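You operate a simulated robot arm through the tools that you are given. There is no shell and no other tool. Be economical: measure what you need, move in short steps, check, and stop when the job is done.

Carry out the task below with a simulated robot arm. There is one attempt and no reset: what you move stays moved.

TASK
Fill the marked jug to its line with cold water and stand it in the basin.
Fine: lever on cold first, stand the jug in the sink under the spout to fill; tap off.
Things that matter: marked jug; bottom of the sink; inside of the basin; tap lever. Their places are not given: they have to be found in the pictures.

It is judged by the outcome, as a careful person would: the job done as asked, and still so three seconds after it is handed in. It fails if anything else is knocked over, pushed out of place, dropped, spilled or broken.

THE ROBOT
A 6-joint arm with a two-finger parallel gripper, fixed in place. Base frame: the origin is at the foot of the arm, x ahead of it, y to its left, z up; the work surface is at about z = 0.69. Lengths are in m, angles in degrees, forces in N, time in s.
With the tool pointing down near the work surface it reaches from about 0.24 to 0.66 m from the base axis. Its first joint turns from -66.0 to 66.0 degrees. Payload 2.9 kg.
Tool frame: the origin (TCP) lies between the finger pads and is the grasp point; the fingertips stand 0.03 m ahead of it; z points along the fingers, y is the line along which they close. The gripper opens to 0.11 m. The fingers are 0.02 m wide and 0.01 m thick; the gripper's body (0.048 by 0.112 m) begins 0.055 m behind the TCP.
Orientation is that of the tool frame in the base frame, as [roll, pitch, yaw] about the fixed x, y, z axes, in that order (R = Rz(yaw) Ry(pitch) Rx(roll)). With the fingers straight down and closing along the base's y, the tool's x points along the base's -x, its y along +y and its z along -z.

THE INTERFACE
- The arm moves only by the tool jog_arm. Its argument "increments" is a list of rows, each an object (a shift or turn left out is 0, a gripper value left out holds the last) with "linear": the shift along the base's x, y, z in units of 150 mm (1.0 is 150 mm), a list of three; "rotation": the turn, a rotation vector about the base's x, y, z in units of 180 degrees (1.0 is 180 degrees), a list of three; "grip": the finger opening in m, from 0 to 0.11. In form: [{"linear": [x, y, z], "rotation": [wx, wy, wz], "grip": grip}, ...]. A call has 1 to 10 rows; each row is the pose to reach, as a shift and turn from the pose commanded when the call began. A call with a number of a shift or a turn outside -1 to 1 is refused whole. A row lasts 0.2 s, in which the tool goes at most 0.05 m and 8.6 degrees; a call with a longer step from one row to the next is refused whole, and so is a gripper value outside its range. A pose out of reach is approached as far as the arm can. The call stops where the force on the tool passes 70 N (or 10 N more than at its start, if that is more) or the arm is blocked; 0.2 s more then pass. The fingers move at their own pace (about 0.108 m/s each) and stop on an object; they squeeze with about 22 N. The grip force told is the motor's: it shows also when the fingers shut on nothing. Time passes only in rows, and 0.2 s behind the last, so rows that repeat a pose let the fingers close. It gives the time, the measured TCP pose, the force on the tool (base axes), the opening and the grip force at its end, in the units of the frame above (readings bear some noise).
- Cameras (640 x 400 px; columns grow to the right, rows downward): "scene" is fixed at [0.0862, 0.4347, 1.4106]; the picture's right is [-0.71, -0.70, 0.00], its down [-0.24, 0.24, -0.94] and it looks along [0.66, -0.67, -0.34] (base axes); focal length 298 px, centre (320, 200). "wrist" rides on the gripper at [-0.036, 0, -0.057] in the tool frame; the picture's right is [0.00, -1.00, 0.00], its down [0.97, 0.00, -0.24] and it looks along [0.24, 0.00, 0.97] (tool axes); focal length 218 px, centre (320, 200).
- get_image(camera): a new picture of that camera. No time passes.
- pixel_to_xyz(camera, pixels): for up to 12 pixels [column, row] of the newest picture of that camera ("zoom" is the newest enlarged one), the place [x, y, z] in the base frame of the surface seen there, good to about 0.003 m. No time passes.
- close_up(camera, box): a new picture of the part [left, top, right, bottom] of that camera's present view, enlarged. No time passes.
- sign_off(): hands the job in; it is judged then, once.

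Work in short steps. Measure before you move; look again where a grasp or a placing could have gone wrong, and mend it. You have 80 turns and 34 pictures in all, the two below and enlarged ones among them. Open the gripper and draw the arm clear of the work before you hand the job in, unless the task says otherwise; then end with one line.

The tools are called after "Request:" as name(argument=value, ...) on one line, values as JSON. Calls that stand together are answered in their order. jog_arm: Moves the arm, as the interface text tells. Its arguments: {"type":"object","properties":{"increments":{"type":"array","items":{"type":"object","properties":{"linear":{"type":"array","items":{"type":"number"}},"rotation":{"type":"array","items":{"type":"number"}},"grip":{"type":"number"}}}}},"required":["increments"]} The other tools are called the same way: get_image (camera) takes a picture; pixel_to_xyz (camera, pixels) gives the place of the surface under pixels of a picture; close_up (camera, box) takes an enlarged picture of a part of a camera's view; sign_off () hands the job in.

At the start:

```text
t: 0.0
tool_pos: [0.3103, 0.0697, 1.343]
ee_rot: [180.0, 0.0, 180.0]
force: [0.1, -0.7, -0.3]
gripper_width: 0.1102
finger_force: 0.1
```

scene: 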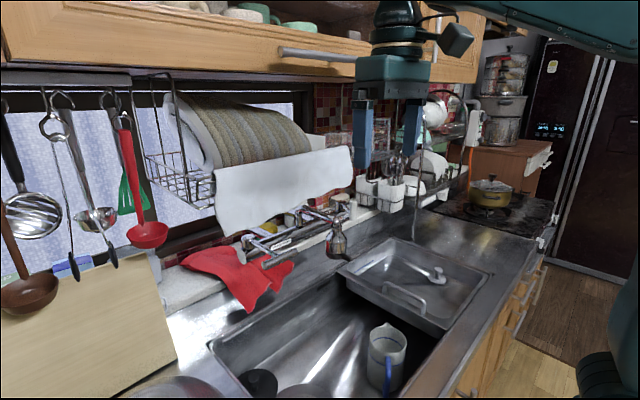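
wrist: 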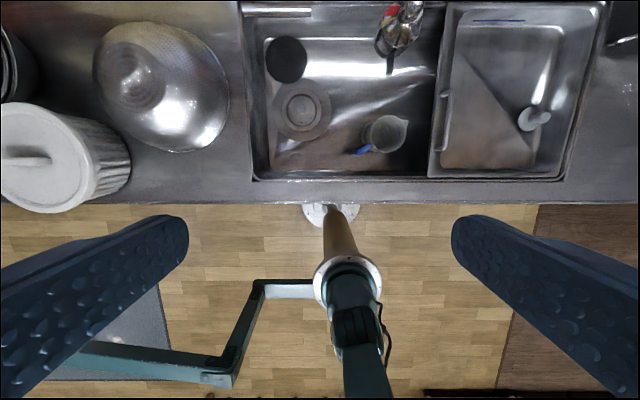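

The wrist view shows the jug near (385,133) with a blue handle, and the tap near (400,25). I'll enlarge both regions.

Request:
close_up(camera="wrist", box=[240, 0, 440, 190])

Request:
close_up(camera="scene", box=[200, 180, 460, 400])

```text
2.11 times, centred on (340, 95) of wrist
```

zoom: 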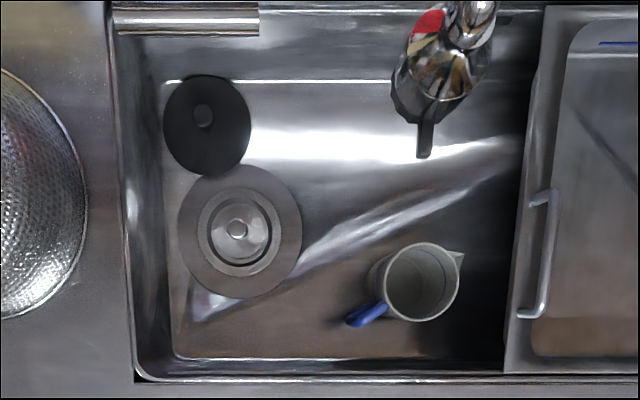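

```text
1.82 times, centred on (330, 290) of scene
```

zoom: 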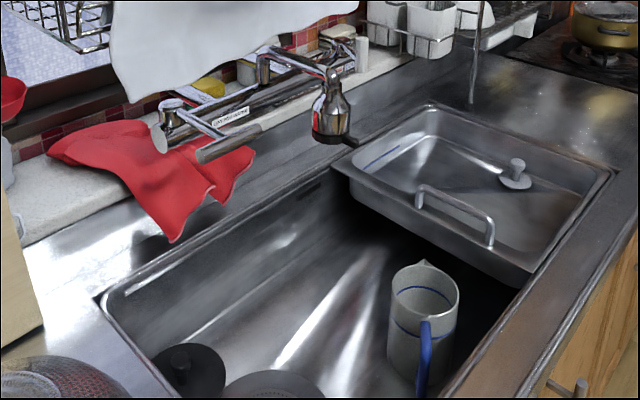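

Request:
close_up(camera="scene", box=[230, 190, 370, 280])

Request:
close_up(camera="scene", box=[330, 230, 500, 340])

Request:
pixel_to_xyz(camera="wrist", pixels=[[385, 133], [362, 149], [405, 125], [410, 20], [390, 68], [400, 10], [340, 60], [300, 105], [500, 90], [534, 118], [446, 120], [350, 190]])

Request:
pixel_to_xyz(camera="scene", pixels=[[388, 340], [372, 345], [406, 342], [388, 325], [389, 375], [336, 245], [335, 225], [350, 258], [290, 262], [420, 270], [438, 275], [404, 298]])

```text
4.44 times, centred on (300, 235) of scene
```

zoom: 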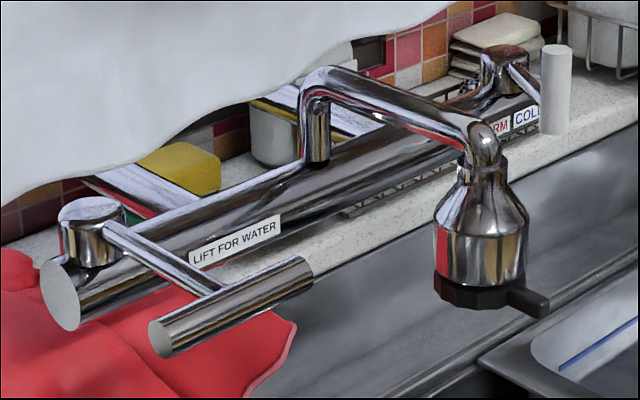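

```text
3.64 times, centred on (415, 285) of scene
```

zoom: 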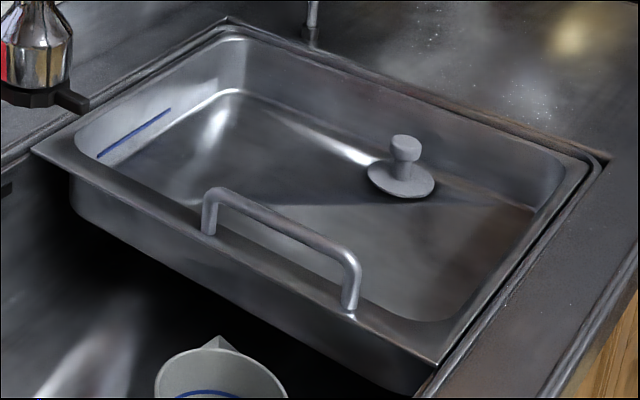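

```text
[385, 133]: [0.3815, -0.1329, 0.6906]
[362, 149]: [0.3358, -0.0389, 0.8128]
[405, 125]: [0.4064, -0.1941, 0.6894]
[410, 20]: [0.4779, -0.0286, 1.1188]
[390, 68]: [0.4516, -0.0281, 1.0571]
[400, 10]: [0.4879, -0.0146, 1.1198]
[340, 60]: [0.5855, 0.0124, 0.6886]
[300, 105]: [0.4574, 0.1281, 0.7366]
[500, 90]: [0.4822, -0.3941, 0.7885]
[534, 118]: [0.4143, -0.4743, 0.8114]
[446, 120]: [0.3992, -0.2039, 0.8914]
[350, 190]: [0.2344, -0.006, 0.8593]
```

```text
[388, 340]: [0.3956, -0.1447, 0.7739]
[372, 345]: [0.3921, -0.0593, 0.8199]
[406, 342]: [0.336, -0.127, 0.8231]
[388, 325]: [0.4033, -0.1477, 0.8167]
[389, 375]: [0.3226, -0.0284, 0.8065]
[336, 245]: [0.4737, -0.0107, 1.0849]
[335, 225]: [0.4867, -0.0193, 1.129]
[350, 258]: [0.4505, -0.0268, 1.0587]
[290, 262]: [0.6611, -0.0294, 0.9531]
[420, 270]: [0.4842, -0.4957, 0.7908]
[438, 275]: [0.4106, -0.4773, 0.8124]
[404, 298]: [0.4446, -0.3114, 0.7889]
```

Request:
close_up(camera="scene", box=[320, 190, 368, 224])

Request:
pixel_to_xyz(camera="scene", pixels=[[352, 207], [352, 217], [345, 208], [340, 207], [346, 214], [268, 263], [295, 250], [248, 242], [262, 246], [280, 258], [300, 215], [243, 258]])

```text
11.76 times, centred on (344, 207) of scene
```

zoom: 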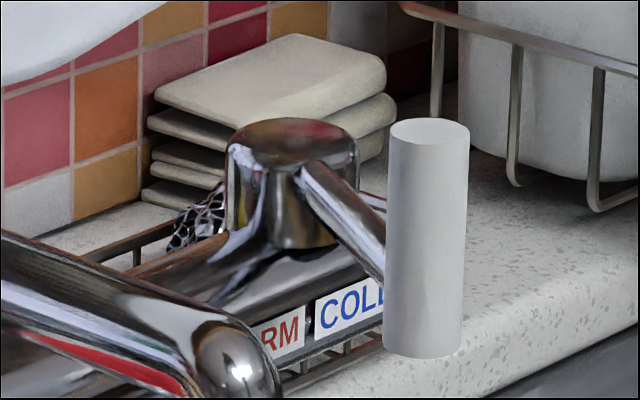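

```text
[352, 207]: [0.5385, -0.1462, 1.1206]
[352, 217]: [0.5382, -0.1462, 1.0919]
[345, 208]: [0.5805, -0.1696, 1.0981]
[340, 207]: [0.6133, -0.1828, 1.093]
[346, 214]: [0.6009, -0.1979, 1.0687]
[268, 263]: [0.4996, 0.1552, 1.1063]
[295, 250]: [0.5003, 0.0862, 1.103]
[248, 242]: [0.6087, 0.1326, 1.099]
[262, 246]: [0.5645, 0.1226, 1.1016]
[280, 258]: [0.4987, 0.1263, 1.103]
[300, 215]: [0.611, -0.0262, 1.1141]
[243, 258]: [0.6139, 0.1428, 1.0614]
```

The left lever ("LIFT FOR WATER") has its crossbar at about (0.50, 0.12, 1.10). The right one (WARM/COLD) has its paddle at about (0.54, -0.146, 1.10). I'll tilt the tool forward so the wrist camera can read the labels.

Request:
jog_arm(increments=[{"rotation": [0, -0.045, 0], "linear": [0, -0.1, 0]}, {"rotation": [0, -0.09, 0], "linear": [0, -0.25, 0]}, {"rotation": [0, -0.135, 0], "linear": [-0.05, -0.4, 0]}, {"rotation": [0, -0.18, 0], "linear": [-0.1, -0.6, -0.1]}, {"rotation": [0, -0.225, 0], "linear": [-0.15, -0.8, -0.15]}, {"rotation": [0, -0.27, 0], "linear": [-0.2, -1, -0.2]}, {"rotation": [0, -0.315, 0], "linear": [-0.2, -1, -0.2]}])

Request:
get_image(camera="wrist")

```text
t: 1.6
tool_pos: [0.2784, -0.0793, 1.3142]
ee_rot: [-180.0, 56.8, -179.8]
force: [-1.0, 0.0, -0.6]
gripper_width: 0.1098
finger_force: 0.1
out of reach, approached as far as the arm can: row 3
```

```text
26 pictures are left
```

wrist: 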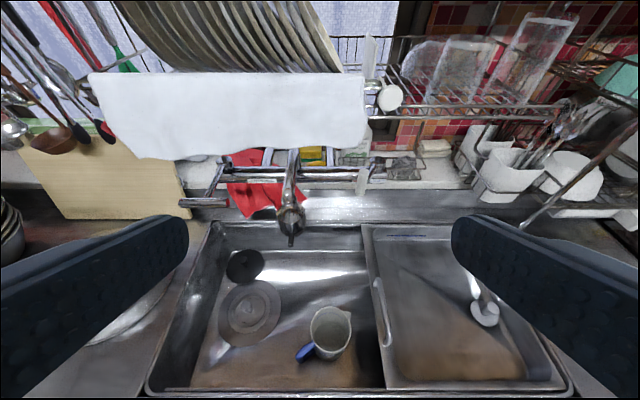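

Request:
close_up(camera="wrist", box=[170, 130, 410, 280])

Request:
pixel_to_xyz(camera="wrist", pixels=[[363, 181], [365, 172], [376, 166], [290, 220], [291, 240], [195, 203], [220, 203], [215, 168], [184, 203], [330, 310], [270, 180], [352, 178]])

```text
2.67 times, centred on (290, 205) of wrist
```

zoom: 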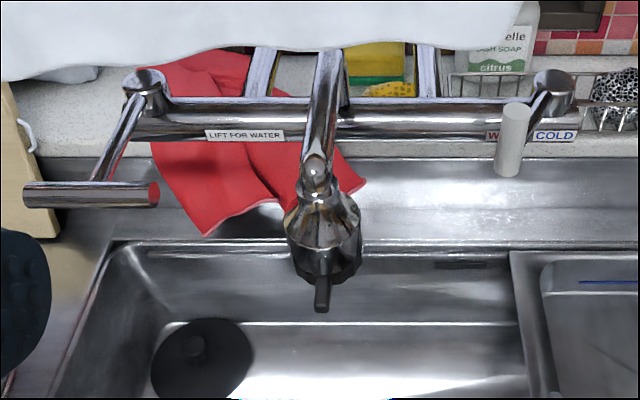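

```text
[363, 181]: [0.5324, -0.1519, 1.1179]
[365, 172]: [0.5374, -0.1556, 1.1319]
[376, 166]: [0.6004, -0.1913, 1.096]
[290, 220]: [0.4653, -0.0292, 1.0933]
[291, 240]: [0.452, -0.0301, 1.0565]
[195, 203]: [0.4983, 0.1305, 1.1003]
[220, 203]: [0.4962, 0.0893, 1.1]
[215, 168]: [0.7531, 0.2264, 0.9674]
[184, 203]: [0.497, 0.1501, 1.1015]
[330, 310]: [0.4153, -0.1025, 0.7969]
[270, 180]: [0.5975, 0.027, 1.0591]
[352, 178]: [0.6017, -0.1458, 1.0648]
```

The temperature lever points to WARM, so its paddle at (363,175) has to swing toward -y. First I'll check how much room the hanging cloth and rack leave.

Request:
pixel_to_xyz(camera="wrist", pixels=[[300, 110], [250, 153], [355, 140], [390, 97], [380, 130], [420, 110], [392, 178], [110, 130], [520, 70]])

Request:
jog_arm(increments=[{"linear": [0.2, -0.1, -0.15], "grip": 0.06}, {"linear": [0.4, -0.2, -0.3], "grip": 0.06}, {"linear": [0.6, -0.3, -0.5], "grip": 0.06}, {"linear": [0.8, -0.4, -0.7], "grip": 0.06}, {"linear": [1.0, -0.49, -0.95], "grip": 0.06}, {"linear": [1.0, -0.49, -0.95], "grip": 0.06}])

Request:
get_image(camera="wrist")

```text
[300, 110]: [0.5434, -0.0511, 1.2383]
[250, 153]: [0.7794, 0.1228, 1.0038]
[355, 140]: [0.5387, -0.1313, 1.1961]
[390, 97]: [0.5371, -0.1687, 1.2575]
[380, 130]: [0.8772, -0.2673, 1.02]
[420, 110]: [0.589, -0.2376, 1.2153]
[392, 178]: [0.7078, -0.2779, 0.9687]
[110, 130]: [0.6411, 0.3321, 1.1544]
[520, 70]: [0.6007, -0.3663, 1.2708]
```

```text
t: 3.0
tool_pos: [0.4305, -0.1543, 1.1689]
ee_rot: [-179.9, 56.7, -180.0]
force: [1.0, -0.4, -0.7]
gripper_width: 0.0599
finger_force: 0.1
```

```text
24 pictures are left
```

wrist: 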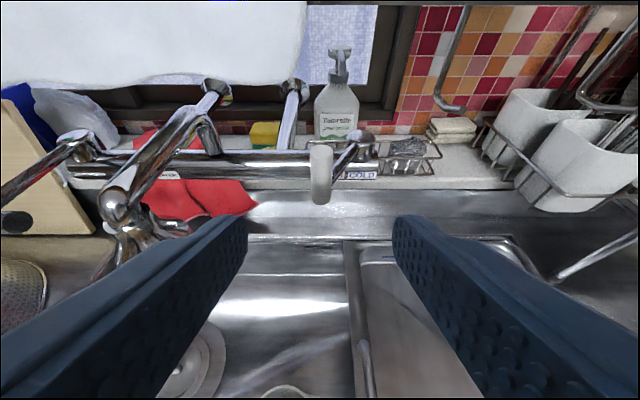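

The fingers straddle the paddle at (320,172). I'll move in along the finger direction.

Request:
jog_arm(increments=[{"linear": [0.2, 0, -0.13]}, {"linear": [0.4, 0, -0.26]}, {"linear": [0.6, 0, -0.39]}, {"linear": [0.6, 0, -0.39]}])

Request:
get_image(camera="scene")

```text
t: 4.0
tool_pos: [0.5205, -0.1545, 1.1125]
ee_rot: [180.0, 56.7, 180.0]
force: [0.3, -0.1, -1.1]
gripper_width: 0.0599
finger_force: 0.1
```

```text
23 pictures are left
```

scene: 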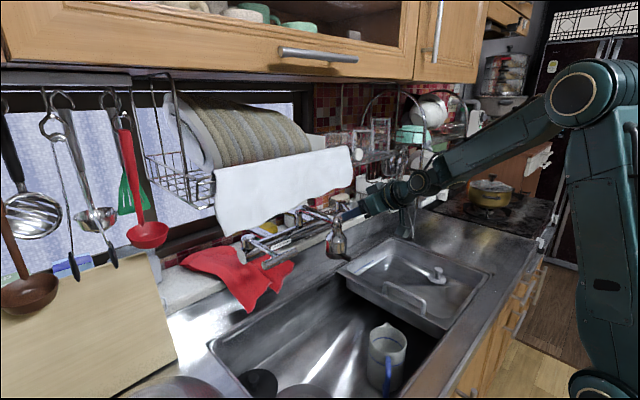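

Request:
jog_arm(increments=[{"linear": [0, 0, 0], "grip": 0.034}, {"linear": [-0.02, -0.1, 0], "grip": 0.034}, {"linear": [-0.05, -0.2, 0]}, {"linear": [-0.05, -0.3, 0]}, {"linear": [-0.03, -0.4, 0]}, {"linear": [0, -0.5, 0]}, {"linear": [0, -0.52, 0]}])

Request:
get_image(camera="wrist")

```text
t: 5.6
tool_pos: [0.5199, -0.2313, 1.1113]
ee_rot: [180.0, 56.7, 180.0]
force: [-0.3, 0.9, 1.1]
gripper_width: 0.0345
finger_force: 0.3
```

```text
22 pictures are left
```

wrist: 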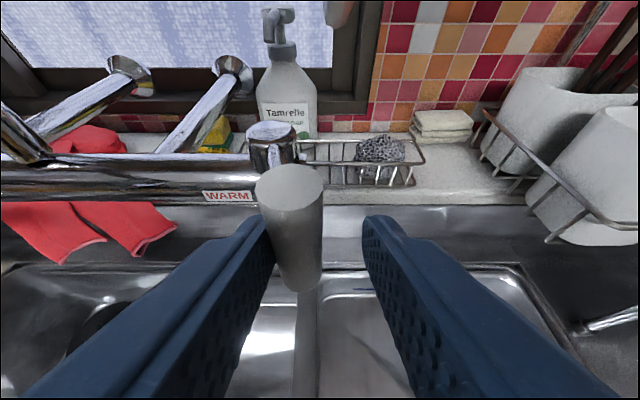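

The paddle now covers the COLD label and WARM is exposed. I'll measure it and push a little further to find the stop.

Request:
pixel_to_xyz(camera="wrist", pixels=[[290, 185], [270, 135], [227, 196], [300, 240]])

Request:
jog_arm(increments=[{"linear": [0.02, -0.04, 0]}, {"linear": [0.03, -0.07, 0]}, {"linear": [0.05, -0.1, 0]}])

Request:
get_image(camera="wrist")

```text
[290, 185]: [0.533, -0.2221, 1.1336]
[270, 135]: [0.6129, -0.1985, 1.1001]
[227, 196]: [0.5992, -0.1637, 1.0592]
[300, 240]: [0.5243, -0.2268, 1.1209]
```

```text
t: 6.4
tool_pos: [0.5265, -0.2473, 1.1113]
ee_rot: [-179.9, 56.7, -180.0]
force: [-0.6, 1.1, 0.6]
gripper_width: 0.0341
finger_force: 0.3
```

```text
21 pictures are left
```

wrist: 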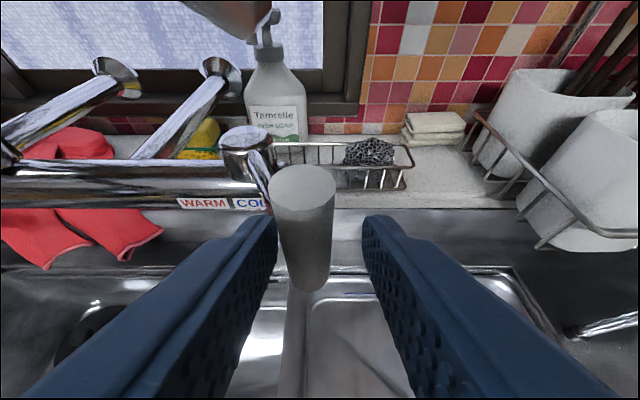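

Request:
jog_arm(increments=[{"linear": [0.03, -0.04, 0]}, {"linear": [0.05, -0.08, 0]}, {"linear": [0.08, -0.12, 0]}])

Request:
get_image(camera="wrist")

```text
t: 7.2
tool_pos: [0.5373, -0.2578, 1.1134]
ee_rot: [179.0, 56.6, -179.7]
force: [-53.3, 39.2, 18.3]
gripper_width: 0.054
finger_force: 20.4
```

```text
20 pictures are left
```

wrist: 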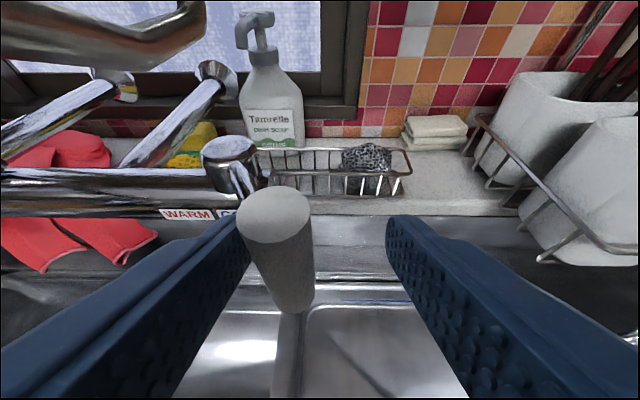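

The lever is at its cold stop. I'll relieve the force and back straight out.

Request:
jog_arm(increments=[{"linear": [-0.08, 0.08, 0], "grip": 0.06}, {"linear": [-0.1, 0.0, 0.03], "grip": 0.06}, {"linear": [-0.3, 0.0, 0.16]}, {"linear": [-0.6, 0, 0.35]}, {"linear": [-0.9, 0.0, 0.6]}, {"linear": [-0.9, 0.0, 0.6]}])

Request:
get_image(camera="wrist")

```text
refused: row 4 steps farther than a row can; nothing moved
```

```text
19 pictures are left
```

wrist: 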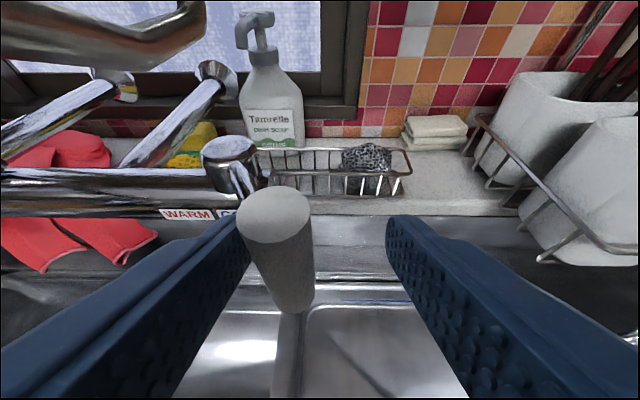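

The step was too long, so nothing moved. I'll retry with smaller steps.

Request:
jog_arm(increments=[{"linear": [-0.08, 0.06, 0], "grip": 0.06}, {"linear": [-0.12, 0.0, 0.03], "grip": 0.06}, {"linear": [-0.3, 0.0, 0.14]}, {"linear": [-0.5, 0, 0.28]}, {"linear": [-0.7, 0.0, 0.42]}, {"linear": [-0.9, 0.0, 0.56]}, {"linear": [-0.9, 0.0, 0.56]}])

Request:
get_image(camera="wrist")

```text
t: 8.8
tool_pos: [0.4021, -0.2652, 1.1978]
ee_rot: [180.0, 56.7, 180.0]
force: [0.1, -0.5, -0.1]
gripper_width: 0.0599
finger_force: 0.1
```

```text
18 pictures are left
```

wrist: 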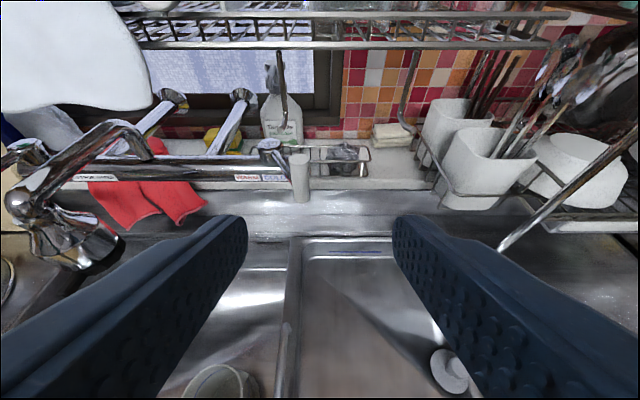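

The lever is clear and on COLD. Now I'll measure the jug.

Request:
close_up(camera="scene", box=[350, 310, 430, 400])

```text
4.44 times, centred on (390, 355) of scene
```

zoom: 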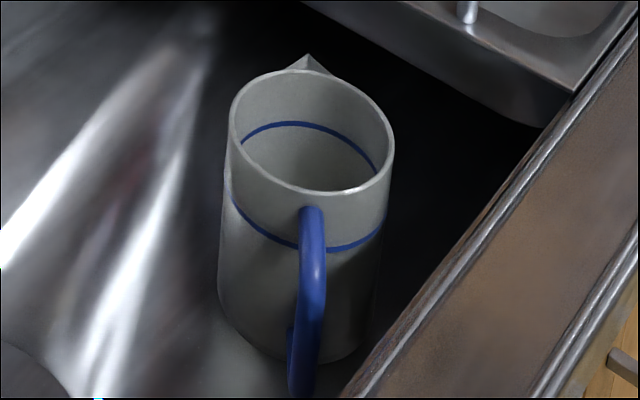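

Request:
pixel_to_xyz(camera="zoom", pixels=[[238, 145], [388, 155], [315, 192], [345, 77], [265, 80], [307, 58], [311, 215], [314, 260], [308, 310], [300, 380], [240, 210], [378, 235]])

Request:
pixel_to_xyz(camera="zoom", pixels=[[300, 392], [225, 285], [270, 350], [345, 245], [322, 152], [260, 20], [110, 320], [500, 20], [420, 310], [303, 255], [324, 262], [346, 190]])

```text
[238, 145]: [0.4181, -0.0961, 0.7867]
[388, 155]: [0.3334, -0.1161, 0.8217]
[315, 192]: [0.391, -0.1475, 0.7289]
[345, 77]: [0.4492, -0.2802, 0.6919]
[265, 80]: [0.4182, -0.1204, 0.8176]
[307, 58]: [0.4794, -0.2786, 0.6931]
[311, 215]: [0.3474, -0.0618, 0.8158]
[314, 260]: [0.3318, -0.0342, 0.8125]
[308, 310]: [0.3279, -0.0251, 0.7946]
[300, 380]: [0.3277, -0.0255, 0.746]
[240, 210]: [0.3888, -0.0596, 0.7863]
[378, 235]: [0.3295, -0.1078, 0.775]
```

```text
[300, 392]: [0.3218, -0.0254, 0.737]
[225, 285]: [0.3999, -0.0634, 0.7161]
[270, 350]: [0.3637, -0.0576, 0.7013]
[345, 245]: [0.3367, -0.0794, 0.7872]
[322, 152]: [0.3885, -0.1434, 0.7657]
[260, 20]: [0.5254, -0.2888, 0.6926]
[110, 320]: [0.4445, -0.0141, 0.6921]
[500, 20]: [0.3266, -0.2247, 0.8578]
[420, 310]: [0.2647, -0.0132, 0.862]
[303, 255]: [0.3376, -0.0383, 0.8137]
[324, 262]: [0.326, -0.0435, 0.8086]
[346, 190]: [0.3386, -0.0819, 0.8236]
```

The jug stands at about (0.377, -0.101), its rim at z≈0.825, its line at ≈0.785 and its handle at azimuth ≈123°. I'll reorient to a 35° forward tilt and −20° yaw, with the gripper open, and move toward a pre-grasp pose.

Request:
jog_arm(increments=[{"linear": [-0.1, 0.15, -0.05], "rotation": [0.005, 0.03, -0.027], "grip": 0.11}, {"linear": [-0.2, 0.3, -0.1], "rotation": [0.0105, 0.06, -0.055]}, {"linear": [-0.3, 0.45, -0.2], "rotation": [0.016, 0.09, -0.082]}, {"linear": [-0.4, 0.6, -0.35], "rotation": [0.0211, 0.1193, -0.1098]}, {"linear": [-0.5, 0.8, -0.5], "rotation": [0.0211, 0.1193, -0.1098]}, {"linear": [-0.6, 1.0, -0.65], "rotation": [0.0211, 0.1193, -0.1098]}, {"linear": [-0.6, 1.0, -0.95], "rotation": [0.0211, 0.1193, -0.1098]}, {"linear": [-0.6, 1.0, -0.95], "rotation": [0.0211, 0.1193, -0.1098]}])

Request:
get_image(camera="wrist")

```text
t: 10.6
tool_pos: [0.3128, -0.1137, 1.052]
ee_rot: [-179.9, 35.1, 160.0]
force: [-0.5, -0.2, 0.4]
gripper_width: 0.1103
finger_force: 0.0
```

```text
16 pictures are left
```

wrist: 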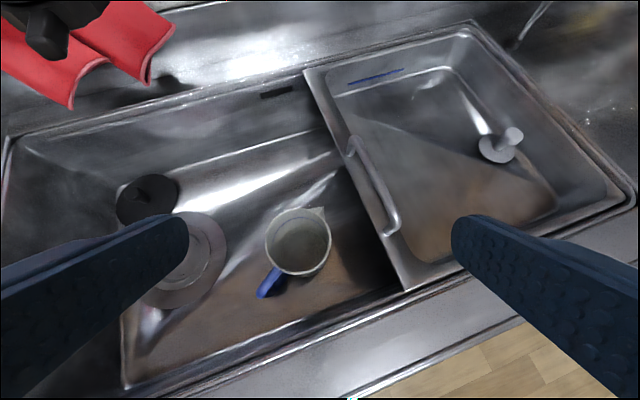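

Request:
pixel_to_xyz(camera="wrist", pixels=[[266, 236], [330, 240], [300, 209], [297, 275], [278, 272], [322, 268], [324, 217], [274, 217], [268, 284], [262, 294], [224, 250], [213, 225]])

```text
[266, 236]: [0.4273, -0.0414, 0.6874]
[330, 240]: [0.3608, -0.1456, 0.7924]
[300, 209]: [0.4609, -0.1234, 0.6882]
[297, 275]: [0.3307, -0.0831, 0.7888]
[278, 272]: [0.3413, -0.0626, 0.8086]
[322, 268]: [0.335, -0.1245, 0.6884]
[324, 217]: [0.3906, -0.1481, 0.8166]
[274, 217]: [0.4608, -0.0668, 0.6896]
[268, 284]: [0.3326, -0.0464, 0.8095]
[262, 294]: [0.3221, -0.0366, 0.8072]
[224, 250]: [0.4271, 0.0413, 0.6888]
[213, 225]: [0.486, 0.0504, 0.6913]
```

The rim fit gives a centre near (0.376, -0.102), so I'll go to pre-grasp and then approach along the tool axis.

Request:
jog_arm(increments=[{"linear": [0, 0.08, -0.3]}, {"linear": [0, 0.16, -0.6]}, {"linear": [0, 0.24, -0.9]}, {"linear": [0, 0.24, -0.99]}, {"linear": [0, 0.24, -0.99]}])

Request:
get_image(camera="wrist")

```text
t: 11.8
tool_pos: [0.3587, -0.0878, 0.9086]
ee_rot: [-179.9, 35.0, 159.9]
force: [-0.1, 0.3, 0.0]
gripper_width: 0.11
finger_force: 0.1
out of reach, approached as far as the arm can: row 1, 2, 3, 4, 5
```

```text
15 pictures are left
```

wrist: 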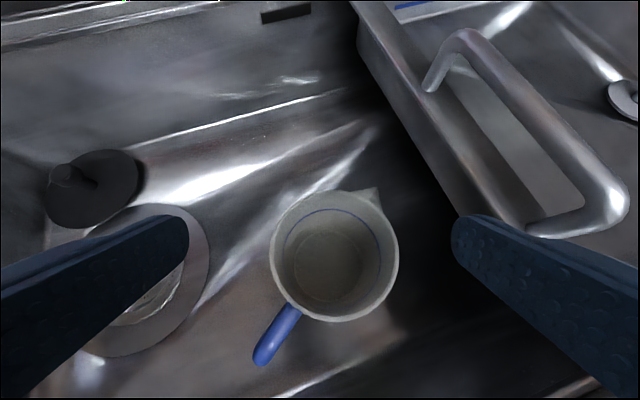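

The arm hit its inner reach limit at this tilt. I'll check whether the commanded pose was clipped with a null row.

Request:
jog_arm(increments=[{"linear": [0, 0, 0]}])

```text
t: 12.2
tool_pos: [0.3595, -0.0873, 0.9105]
ee_rot: [-180.0, 35.0, 159.9]
force: [0.3, 0.4, -0.1]
gripper_width: 0.11
finger_force: 0.0
```

Request:
jog_arm(increments=[{"linear": [0.08, -0.07, -0.05]}, {"linear": [0.113, -0.097, -0.2]}, {"linear": [0.113, -0.097, -0.36]}, {"linear": [0.113, -0.097, -0.36]}])

Request:
get_image(camera="wrist")

```text
t: 13.2
tool_pos: [0.3774, -0.1026, 0.8542]
ee_rot: [180.0, 35.0, 160.0]
force: [1.0, 0.6, 0.2]
gripper_width: 0.1102
finger_force: 0.0
```

```text
14 pictures are left
```

wrist: 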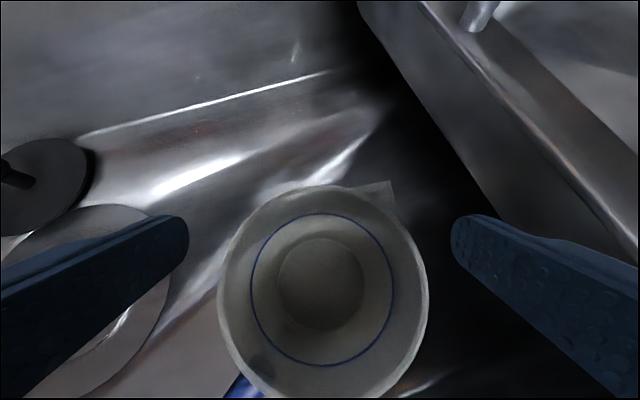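

The jug is centred (rim columns 218–428). I'll descend to z≈0.805 and close on the body.

Request:
jog_arm(increments=[{"linear": [0, 0, -0.15]}, {"linear": [0, 0, -0.32]}, {"linear": [0, 0, -0.32]}, {"linear": [0, 0, -0.32], "grip": 0.07}, {"linear": [0, 0, -0.32], "grip": 0.07}, {"linear": [0, 0, -0.32], "grip": 0.07}])

```text
t: 13.7
tool_pos: [0.3772, -0.1037, 0.8301]
ee_rot: [-180.0, 35.2, 159.9]
force: [-3.4, -0.6, 25.1]
gripper_width: 0.1098
finger_force: 0.0
stopped in row 2: the force on the tool passed its limit (the readings are from after the stop); the commanded pose is now the measured one
```

Contact came at z=0.83, earlier than I expected, so I'll look.

Request:
close_up(camera="scene", box=[320, 260, 480, 400])

Request:
get_image(camera="wrist")

```text
2.86 times, centred on (400, 330) of scene
```

zoom: 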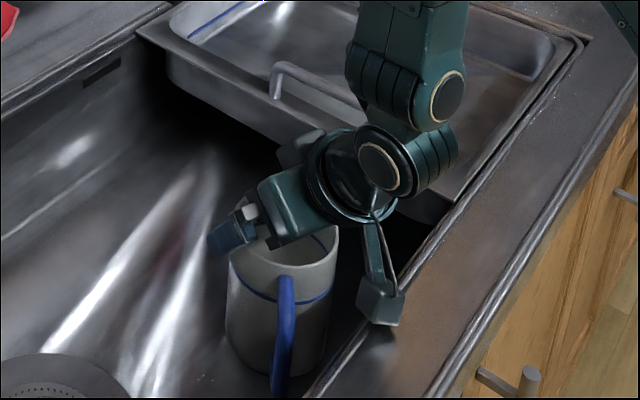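

```text
12 pictures are left
```

wrist: 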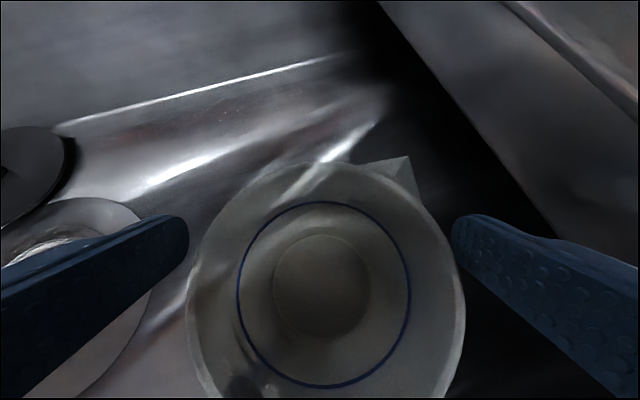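

A wrist bracket touched the front ledge of the sink; the jug didn't move. I'll rise, reduce the tilt to 20° and descend again.

Request:
jog_arm(increments=[{"linear": [0, 0, 0.15]}, {"linear": [0, 0, 0.3]}, {"linear": [0, 0, 0.3], "rotation": [0.0143, 0.0392, 0]}, {"linear": [0, 0.007, 0.3], "rotation": [0.0285, 0.0783, 0]}, {"linear": [0, 0.01, 0.3], "rotation": [0.0285, 0.0783, 0]}])

Request:
get_image(camera="wrist")

```text
t: 14.9
tool_pos: [0.3769, -0.1016, 0.8763]
ee_rot: [179.9, 20.3, 159.9]
force: [-0.5, -0.5, 0.7]
gripper_width: 0.1101
finger_force: 0.0
```

```text
11 pictures are left
```

wrist: 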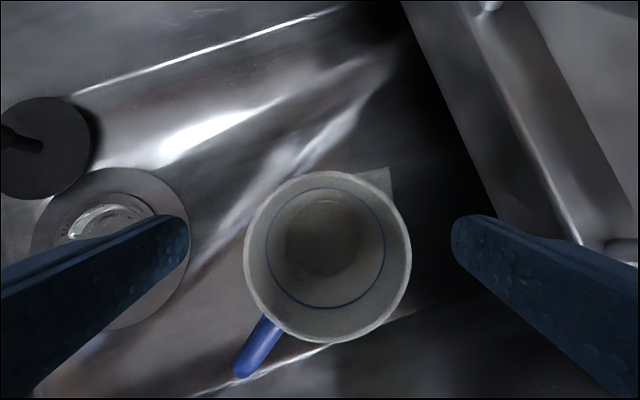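

Request:
jog_arm(increments=[{"linear": [0, -0.02, -0.15]}, {"linear": [0, -0.02, -0.3]}, {"linear": [0, -0.02, -0.46]}, {"linear": [0, -0.02, -0.46]}, {"linear": [0, -0.02, -0.46], "grip": 0.07}, {"linear": [0, -0.02, -0.46], "grip": 0.07}, {"linear": [0, -0.02, -0.46], "grip": 0.07}])

```text
t: 16.5
tool_pos: [0.3779, -0.1042, 0.8065]
ee_rot: [179.9, 20.3, 160.0]
force: [0.5, 0.1, 0.3]
gripper_width: 0.0908
finger_force: 21.9
```

Gripped at width 0.091. I'll lift 3 cm, carry it toward the spout and turn the handle toward me so it clears the plate.

Request:
jog_arm(increments=[{"linear": [0, 0, 0.1]}, {"linear": [0, 0, 0.2]}, {"linear": [0.14, 0.1, 0.2], "rotation": [0, 0, 0.03]}, {"linear": [0.28, 0.2, 0.2], "rotation": [0, 0, 0.06]}, {"linear": [0.42, 0.3, 0.2], "rotation": [0, 0, 0.09]}, {"linear": [0.56, 0.4, 0.2], "rotation": [0, 0, 0.12]}, {"linear": [0.69, 0.48, 0.2], "rotation": [0, 0, 0.15]}, {"linear": [0.69, 0.48, 0.2], "rotation": [0, 0, 0.15]}])

Request:
close_up(camera="scene", box=[240, 180, 480, 400])

```text
t: 18.3
tool_pos: [0.4823, -0.0321, 0.8356]
ee_rot: [180.0, 20.3, -172.9]
force: [0.1, 0.5, -1.8]
gripper_width: 0.0908
finger_force: 21.8
```

```text
1.82 times, centred on (360, 290) of scene
```

zoom: 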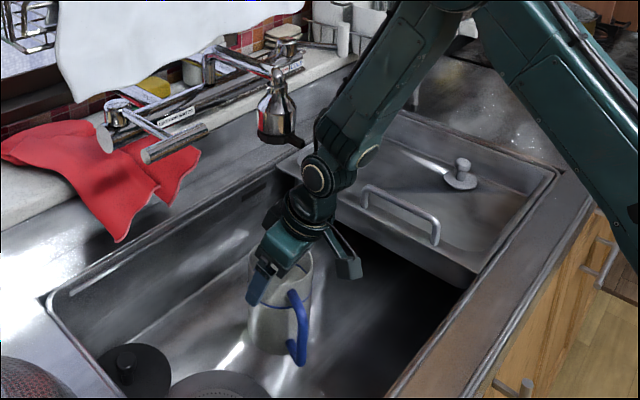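

Clear of the spout. I'll measure the spout for a precise axis.

Request:
pixel_to_xyz(camera="zoom", pixels=[[260, 125], [268, 128], [276, 130], [284, 130], [292, 128], [262, 110], [276, 110], [292, 110], [300, 143], [277, 137], [275, 90], [281, 90]])

```text
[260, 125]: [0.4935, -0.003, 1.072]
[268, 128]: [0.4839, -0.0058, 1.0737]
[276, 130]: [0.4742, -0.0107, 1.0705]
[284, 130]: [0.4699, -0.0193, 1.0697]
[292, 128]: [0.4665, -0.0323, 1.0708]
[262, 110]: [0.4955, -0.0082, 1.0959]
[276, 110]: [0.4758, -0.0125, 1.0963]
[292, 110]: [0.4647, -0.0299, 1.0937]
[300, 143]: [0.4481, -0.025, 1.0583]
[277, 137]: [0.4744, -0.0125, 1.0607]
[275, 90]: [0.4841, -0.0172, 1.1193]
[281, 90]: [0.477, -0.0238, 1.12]
```

The spout axis is at (0.492, -0.029). I'll shift the jug under it, lower it to the bottom and release.

Request:
jog_arm(increments=[{"linear": [0.065, 0.02, 0]}, {"linear": [0.065, 0.02, -0.08]}, {"linear": [0.065, 0.02, -0.15]}, {"linear": [0.065, 0.02, -0.18]}, {"linear": [0.065, 0.02, -0.193]}, {"linear": [0.065, 0.02, -0.193]}])

```text
t: 19.7
tool_pos: [0.4889, -0.0307, 0.807]
ee_rot: [179.8, 20.3, -173.1]
force: [0.4, 0.3, -1.6]
gripper_width: 0.0909
finger_force: 21.6
```

Request:
jog_arm(increments=[{"linear": [0.01, 0, -0.008]}, {"linear": [0.01, 0, -0.015]}, {"linear": [0.01, 0, -0.015]}])

```text
t: 20.5
tool_pos: [0.4921, -0.0291, 0.8064]
ee_rot: [-179.9, 20.4, -173.2]
force: [-3.1, 2.0, 12.7]
gripper_width: 0.091
finger_force: 21.7
```

It has made contact with the bottom. I'll release and withdraw along the tool axis, then back.

Request:
jog_arm(increments=[{"linear": [0, 0, 0.01], "grip": 0.11}, {"linear": [0, 0, 0.01], "grip": 0.11}, {"linear": [-0.05, -0.005, 0.12], "grip": 0.11}, {"linear": [-0.13, -0.01, 0.3]}, {"linear": [-0.22, -0.02, 0.5]}, {"linear": [-0.4, -0.02, 0.7]}, {"linear": [-0.6, -0.02, 0.9]}, {"linear": [-0.8, -0.02, 1.0]}, {"linear": [-0.8, -0.02, 1.0]}])

Request:
get_image(camera="scene")

```text
t: 22.5
tool_pos: [0.3715, -0.0344, 0.9535]
ee_rot: [179.8, 20.3, -173.0]
force: [-0.5, -0.5, 0.5]
gripper_width: 0.1098
finger_force: 0.0
```

```text
9 pictures are left
```

scene: 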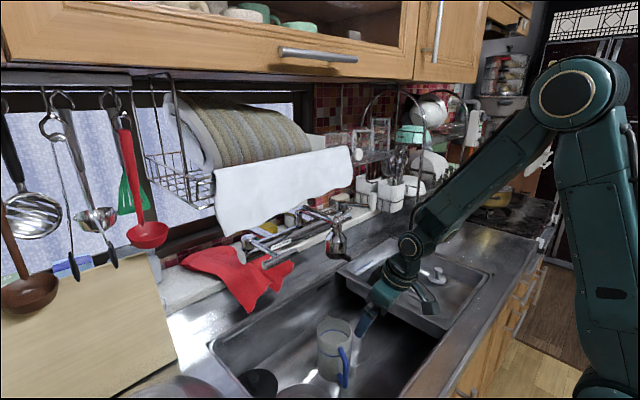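

The jug stands upright under the spout. I'll move up and left, tilting to 57°, to face the lift lever's crossbar (y≈0.08–0.157, z≈1.10), which I can grip end to end.

Request:
jog_arm(increments=[{"linear": [-0.15, 0.1, 0.1]}, {"linear": [-0.2, 0.25, 0.3], "rotation": [0.0025, -0.0407, -0.0075]}, {"linear": [-0.25, 0.45, 0.5], "rotation": [0.005, -0.0814, -0.015]}, {"linear": [-0.28, 0.65, 0.68], "rotation": [0.0074, -0.1222, -0.0225]}, {"linear": [-0.28, 0.85, 0.85], "rotation": [0.0099, -0.1629, -0.03]}, {"linear": [-0.2, 1.0, 1.0], "rotation": [0.0124, -0.2036, -0.0375]}, {"linear": [-0.0, 1.0, 1.0], "rotation": [0.0124, -0.2036, -0.0375]}, {"linear": [0.0, 1.0, 1.0], "rotation": [0.0124, -0.2036, -0.0375]}])

Request:
get_image(camera="wrist")

```text
t: 24.3
tool_pos: [0.3746, 0.1163, 1.1059]
ee_rot: [179.8, 57.1, 179.8]
force: [0.4, 0.1, -0.7]
gripper_width: 0.1099
finger_force: 0.0
out of reach, approached as far as the arm can: row 4, 5
```

```text
8 pictures are left
```

wrist: 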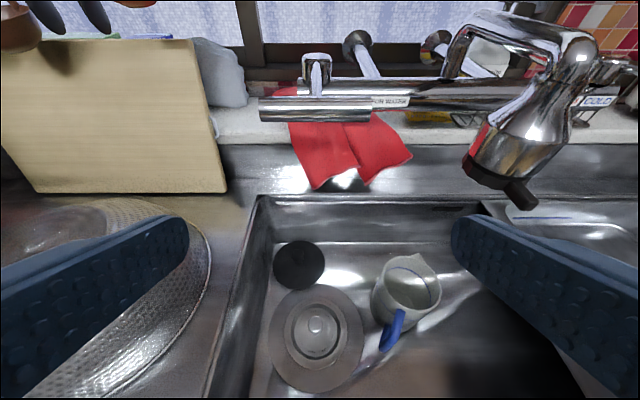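

Request:
pixel_to_xyz(camera="wrist", pixels=[[262, 109], [315, 110], [368, 110], [315, 100], [315, 119], [315, 80], [480, 175], [515, 190], [400, 262], [440, 290], [375, 290], [400, 272]])

```text
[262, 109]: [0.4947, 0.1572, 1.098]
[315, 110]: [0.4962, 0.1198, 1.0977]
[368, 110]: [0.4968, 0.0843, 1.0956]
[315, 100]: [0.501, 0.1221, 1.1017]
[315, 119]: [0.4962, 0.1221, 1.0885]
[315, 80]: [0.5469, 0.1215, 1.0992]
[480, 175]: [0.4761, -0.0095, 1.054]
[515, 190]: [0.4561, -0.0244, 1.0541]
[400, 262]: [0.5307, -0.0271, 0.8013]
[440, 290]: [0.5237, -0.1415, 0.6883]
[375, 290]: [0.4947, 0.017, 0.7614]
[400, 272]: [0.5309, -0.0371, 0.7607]
```

The bar is centred at (0.503, 0.1205, 1.095). I'll drive straight in with the fingers outside both ends, then close.

Request:
jog_arm(increments=[{"linear": [0.2, 0.03, -0.02]}, {"linear": [0.4, 0.03, -0.04]}, {"linear": [0.6, 0.03, -0.06]}, {"linear": [0.83, 0.03, -0.06]}, {"linear": [0.83, 0.03, -0.06], "grip": 0.11}, {"linear": [0.83, 0.03, -0.06], "grip": 0.07}, {"linear": [0.83, 0.03, -0.06], "grip": 0.07}, {"linear": [0.83, 0.03, -0.06], "grip": 0.07}])

```text
t: 26.1
tool_pos: [0.4994, 0.1205, 1.0958]
ee_rot: [180.0, 57.1, 179.7]
force: [9.5, -10.9, -2.0]
gripper_width: 0.0968
finger_force: 45.2
```

The fingers stopped at 0.097, wider than the bar I measured. I'll look.

Request:
get_image(camera="wrist")

```text
7 pictures are left
```

wrist: 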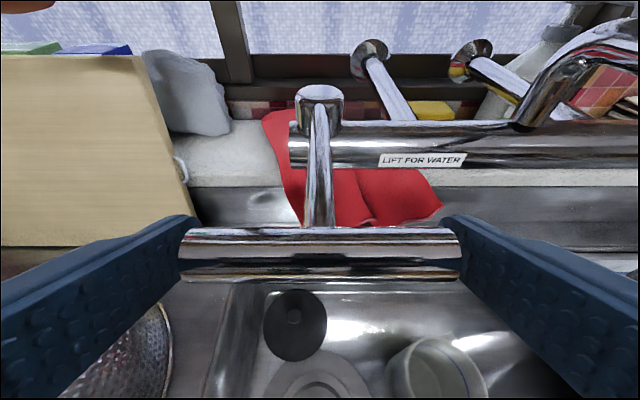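

It is gripped end to end. I'll lift the lever about 15° along its arc and look for flow.

Request:
jog_arm(increments=[{"linear": [0.005, 0, 0.06]}, {"linear": [0.012, 0, 0.12]}, {"linear": [0.025, 0, 0.19]}, {"linear": [0.025, 0, 0.19]}])

Request:
get_image(camera="wrist")

```text
t: 27.1
tool_pos: [0.4994, 0.1209, 1.1227]
ee_rot: [-179.9, 56.7, 180.0]
force: [-5.6, -22.0, -10.7]
gripper_width: 0.0967
finger_force: 45.2
```

```text
6 pictures are left
```

wrist: 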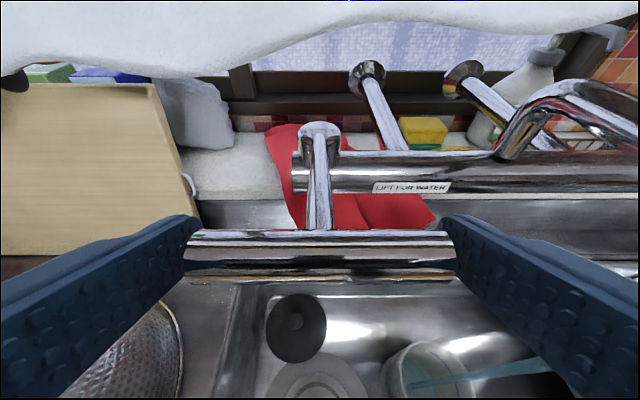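

Water is flowing. I'll probe the level in the jug.

Request:
pixel_to_xyz(camera="wrist", pixels=[[415, 365], [425, 370], [440, 360], [455, 390], [430, 392], [445, 372], [405, 385], [480, 373], [520, 365], [400, 360], [420, 355], [465, 395]])

```text
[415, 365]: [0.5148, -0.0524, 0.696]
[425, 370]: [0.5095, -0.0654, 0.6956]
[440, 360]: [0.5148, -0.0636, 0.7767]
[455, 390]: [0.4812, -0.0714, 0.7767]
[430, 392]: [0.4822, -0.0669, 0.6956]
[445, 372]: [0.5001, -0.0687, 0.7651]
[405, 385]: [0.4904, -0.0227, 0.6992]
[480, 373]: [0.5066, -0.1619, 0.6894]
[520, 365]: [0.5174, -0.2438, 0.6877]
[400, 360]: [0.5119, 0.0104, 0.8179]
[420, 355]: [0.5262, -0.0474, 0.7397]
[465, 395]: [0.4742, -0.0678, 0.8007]
```

The level is still near the bottom (z≈0.696), and the line is at about 0.786. I'll hold for about 2 s and remeasure.

Request:
jog_arm(increments=[{"linear": [0, 0, 0]}, {"linear": [0, 0, 0]}, {"linear": [0, 0, 0]}, {"linear": [0, 0, 0]}, {"linear": [0, 0, 0]}, {"linear": [0, 0, 0]}, {"linear": [0, 0, 0]}, {"linear": [0, 0, 0]}, {"linear": [0, 0, 0]}])

Request:
close_up(camera="wrist", box=[340, 300, 500, 400])

```text
t: 29.1
tool_pos: [0.5001, 0.1202, 1.1243]
ee_rot: [-179.8, 56.9, 179.9]
force: [-9.3, -22.8, -6.7]
gripper_width: 0.0967
finger_force: 45.0
```

```text
4.00 times, centred on (420, 350) of wrist
```

zoom: 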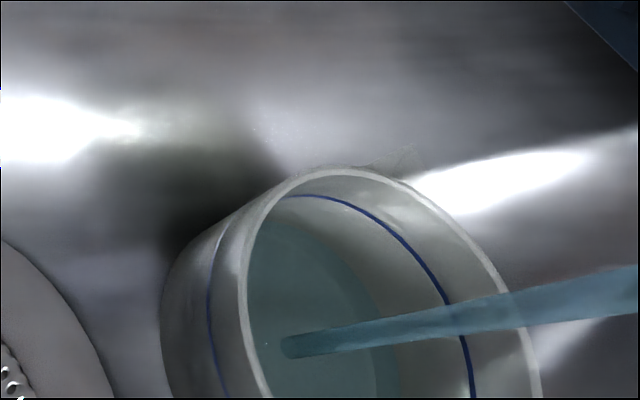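

Request:
pixel_to_xyz(camera="zoom", pixels=[[290, 270], [330, 290], [350, 385], [280, 320], [300, 250], [320, 370], [430, 270], [400, 240], [360, 212], [435, 300], [375, 215], [210, 300]])

```text
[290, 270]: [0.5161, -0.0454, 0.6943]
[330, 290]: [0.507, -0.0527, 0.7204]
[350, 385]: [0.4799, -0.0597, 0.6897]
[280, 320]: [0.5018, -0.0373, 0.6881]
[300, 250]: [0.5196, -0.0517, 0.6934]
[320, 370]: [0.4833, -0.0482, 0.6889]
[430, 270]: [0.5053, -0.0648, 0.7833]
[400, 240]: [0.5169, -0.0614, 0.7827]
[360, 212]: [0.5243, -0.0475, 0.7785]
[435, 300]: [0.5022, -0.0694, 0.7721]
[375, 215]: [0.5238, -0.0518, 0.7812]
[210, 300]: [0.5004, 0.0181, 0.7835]
```

Depth reads through the water, so I'll probe the wall points right at the visible waterline instead.

Request:
pixel_to_xyz(camera="zoom", pixels=[[340, 250], [350, 265], [360, 285], [368, 300], [345, 285], [385, 365], [395, 365], [405, 365], [400, 385], [310, 225], [300, 215], [325, 235]])

```text
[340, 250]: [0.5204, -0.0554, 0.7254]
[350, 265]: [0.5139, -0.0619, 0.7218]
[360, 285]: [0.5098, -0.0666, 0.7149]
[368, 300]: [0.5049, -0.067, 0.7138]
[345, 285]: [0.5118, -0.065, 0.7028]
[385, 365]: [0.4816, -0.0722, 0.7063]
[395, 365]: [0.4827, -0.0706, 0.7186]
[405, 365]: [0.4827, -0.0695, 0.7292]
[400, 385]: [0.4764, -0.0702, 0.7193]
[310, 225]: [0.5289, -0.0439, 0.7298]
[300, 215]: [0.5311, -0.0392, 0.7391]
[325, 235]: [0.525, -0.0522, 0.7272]
```

The waterline is at about 0.719, up roughly 0.011 m/s, and the line is at about 0.783. I'll hold about 4 s more, then measure.

Request:
jog_arm(increments=[{"linear": [0, 0, 0]}, {"linear": [0, 0, 0]}, {"linear": [0, 0, 0]}, {"linear": [0, 0, 0]}, {"linear": [0, 0, 0]}, {"linear": [0, 0, 0]}, {"linear": [0, 0, 0]}, {"linear": [0, 0, 0]}, {"linear": [0, 0, 0]}])

Request:
jog_arm(increments=[{"linear": [0, 0, 0]}, {"linear": [0, 0, 0]}, {"linear": [0, 0, 0]}, {"linear": [0, 0, 0]}, {"linear": [0, 0, 0]}, {"linear": [0, 0, 0]}, {"linear": [0, 0, 0]}])

Request:
close_up(camera="wrist", box=[340, 300, 500, 400])

```text
t: 31.1
tool_pos: [0.5007, 0.1192, 1.1245]
ee_rot: [-179.8, 56.8, 179.9]
force: [-12.1, -23.2, -3.6]
gripper_width: 0.0965
finger_force: 45.1
```

```text
t: 32.7
tool_pos: [0.5013, 0.1194, 1.125]
ee_rot: [-179.8, 56.9, 179.9]
force: [-12.4, -23.9, -1.8]
gripper_width: 0.0966
finger_force: 45.4
```

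```text
4.00 times, centred on (420, 350) of wrist
```

zoom: 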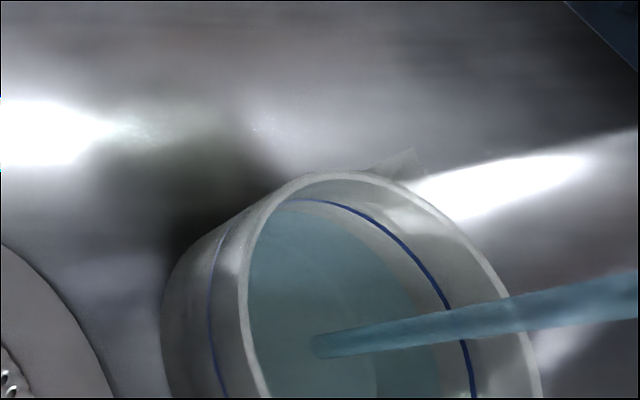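

Request:
pixel_to_xyz(camera="zoom", pixels=[[380, 255], [390, 265], [400, 280], [408, 292], [415, 300], [440, 380], [435, 370], [430, 390], [340, 222], [320, 212], [425, 270], [440, 290]])

```text
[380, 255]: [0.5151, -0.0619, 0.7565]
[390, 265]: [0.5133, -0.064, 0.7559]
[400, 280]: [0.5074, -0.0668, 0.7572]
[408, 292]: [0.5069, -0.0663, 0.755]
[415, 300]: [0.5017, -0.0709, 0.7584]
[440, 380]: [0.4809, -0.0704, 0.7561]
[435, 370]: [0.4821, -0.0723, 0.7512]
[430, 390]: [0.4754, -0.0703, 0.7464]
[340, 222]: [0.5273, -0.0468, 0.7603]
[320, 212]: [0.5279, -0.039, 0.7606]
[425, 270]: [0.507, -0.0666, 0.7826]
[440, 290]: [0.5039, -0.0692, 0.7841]
```

The level is 0.756, the rate 0.0103 m/s and the line 0.784. I'll hold 2.0 s more, then lower the lever.

Request:
jog_arm(increments=[{"linear": [0, 0, 0]}, {"linear": [0, 0, 0]}, {"linear": [0, 0, 0]}, {"linear": [0, 0, 0]}, {"linear": [0, 0, 0]}, {"linear": [0, 0, 0]}, {"linear": [0, 0, 0]}, {"linear": [0, 0, 0]}, {"linear": [0, 0, 0]}])

Request:
jog_arm(increments=[{"linear": [-0.013, 0, -0.07]}, {"linear": [-0.02, 0, -0.13]}, {"linear": [-0.025, 0, -0.2]}, {"linear": [-0.025, 0, -0.22]}, {"linear": [-0.025, 0, -0.22]}])

Request:
close_up(camera="wrist", box=[340, 300, 500, 400])

```text
t: 34.7
tool_pos: [0.5013, 0.1206, 1.1248]
ee_rot: [-179.8, 57.0, 179.8]
force: [-13.0, -23.6, -2.0]
gripper_width: 0.0965
finger_force: 45.3
```

```text
t: 35.9
tool_pos: [0.4992, 0.1199, 1.0947]
ee_rot: [180.0, 57.8, 179.8]
force: [3.2, -12.9, 29.1]
gripper_width: 0.0971
finger_force: 45.8
```

```text
4.00 times, centred on (420, 350) of wrist
```

zoom: 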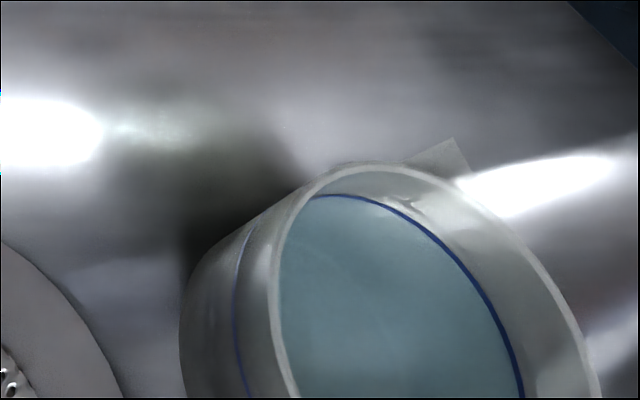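

The water now sits at the line and the stream is off. I'll open, back away from the lever and return toward the jug.

Request:
jog_arm(increments=[{"linear": [0, 0, 0.015], "grip": 0.11}, {"linear": [0, 0, 0.015], "grip": 0.11}, {"linear": [0, 0, 0.015]}, {"linear": [-0.2, -0.01, 0.03]}, {"linear": [-0.4, -0.02, 0.06]}, {"linear": [-0.6, -0.03, 0.08]}, {"linear": [-0.83, -0.03, 0.08]}, {"linear": [-0.83, -0.03, 0.08]}])

Request:
jog_arm(increments=[{"linear": [-0.1, -0.15, -0.1], "rotation": [-0.0025, 0.0407, 0.0075]}, {"linear": [-0.15, -0.3, -0.25], "rotation": [-0.005, 0.0814, 0.015]}, {"linear": [-0.15, -0.5, -0.45], "rotation": [-0.0074, 0.1222, 0.0225]}, {"linear": [-0.1, -0.7, -0.65], "rotation": [-0.0099, 0.1629, 0.03]}, {"linear": [-0.05, -0.85, -0.85], "rotation": [-0.0124, 0.2036, 0.0375]}, {"linear": [0, -1.0, -1.0], "rotation": [-0.0124, 0.2036, 0.0375]}, {"linear": [0, -1.0, -1.0], "rotation": [-0.0124, 0.2036, 0.0375]}])

Request:
get_image(camera="wrist")

```text
t: 37.7
tool_pos: [0.3726, 0.1193, 1.1044]
ee_rot: [179.9, 56.9, 179.8]
force: [0.3, -0.7, 0.5]
gripper_width: 0.11
finger_force: 0.1
```

```text
t: 39.3
tool_pos: [0.3737, -0.0327, 0.9505]
ee_rot: [179.8, 20.3, -173.1]
force: [-0.3, 0.8, -0.3]
gripper_width: 0.1101
finger_force: 0.1
```

```text
2 pictures are left
```

wrist: 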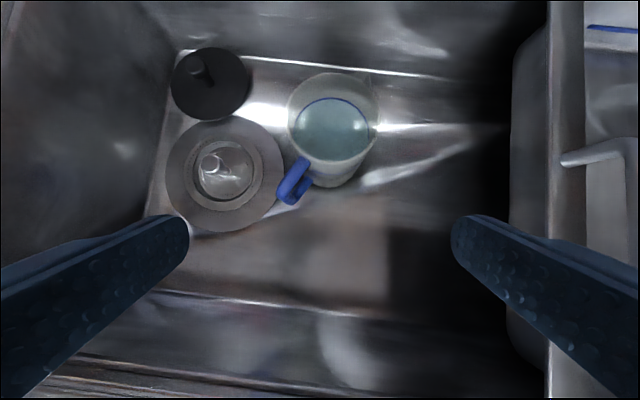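

The jug is filled and undisturbed. I'll retrace the exit path in, re-grip it at the same pose, and check the reading.

Request:
jog_arm(increments=[{"linear": [0.2, 0, -0.1]}, {"linear": [0.39, 0.01, -0.26]}, {"linear": [0.57, 0.01, -0.46]}, {"linear": [0.66, 0.015, -0.66]}, {"linear": [0.74, 0.02, -0.84]}, {"linear": [0.79, 0.024, -0.95]}, {"linear": [0.79, 0.024, -0.95]}, {"linear": [0.79, 0.024, -0.95], "grip": 0.07}, {"linear": [0.79, 0.024, -0.95], "grip": 0.07}, {"linear": [0.79, 0.024, -0.95], "grip": 0.07}])

```text
t: 41.5
tool_pos: [0.489, -0.0288, 0.811]
ee_rot: [179.8, 20.3, -173.1]
force: [1.8, -0.3, 0.1]
gripper_width: 0.0914
finger_force: 21.5
```

Gripped (0.091). I'll lift slowly and draw it out from under the spout.

Request:
jog_arm(increments=[{"linear": [0, 0, 0.02]}, {"linear": [0, 0, 0.06]}, {"linear": [0, 0, 0.11]}, {"linear": [-0.03, -0.025, 0.15]}, {"linear": [-0.09, -0.07, 0.17]}, {"linear": [-0.17, -0.135, 0.18]}, {"linear": [-0.26, -0.21, 0.18]}, {"linear": [-0.35, -0.28, 0.18]}, {"linear": [-0.42, -0.34, 0.18]}, {"linear": [-0.46, -0.37, 0.18]}])

```text
t: 43.7
tool_pos: [0.4215, -0.0853, 0.8382]
ee_rot: [-180.0, 20.2, -173.1]
force: [0.7, -1.3, -6.4]
gripper_width: 0.0914
finger_force: 21.8
```

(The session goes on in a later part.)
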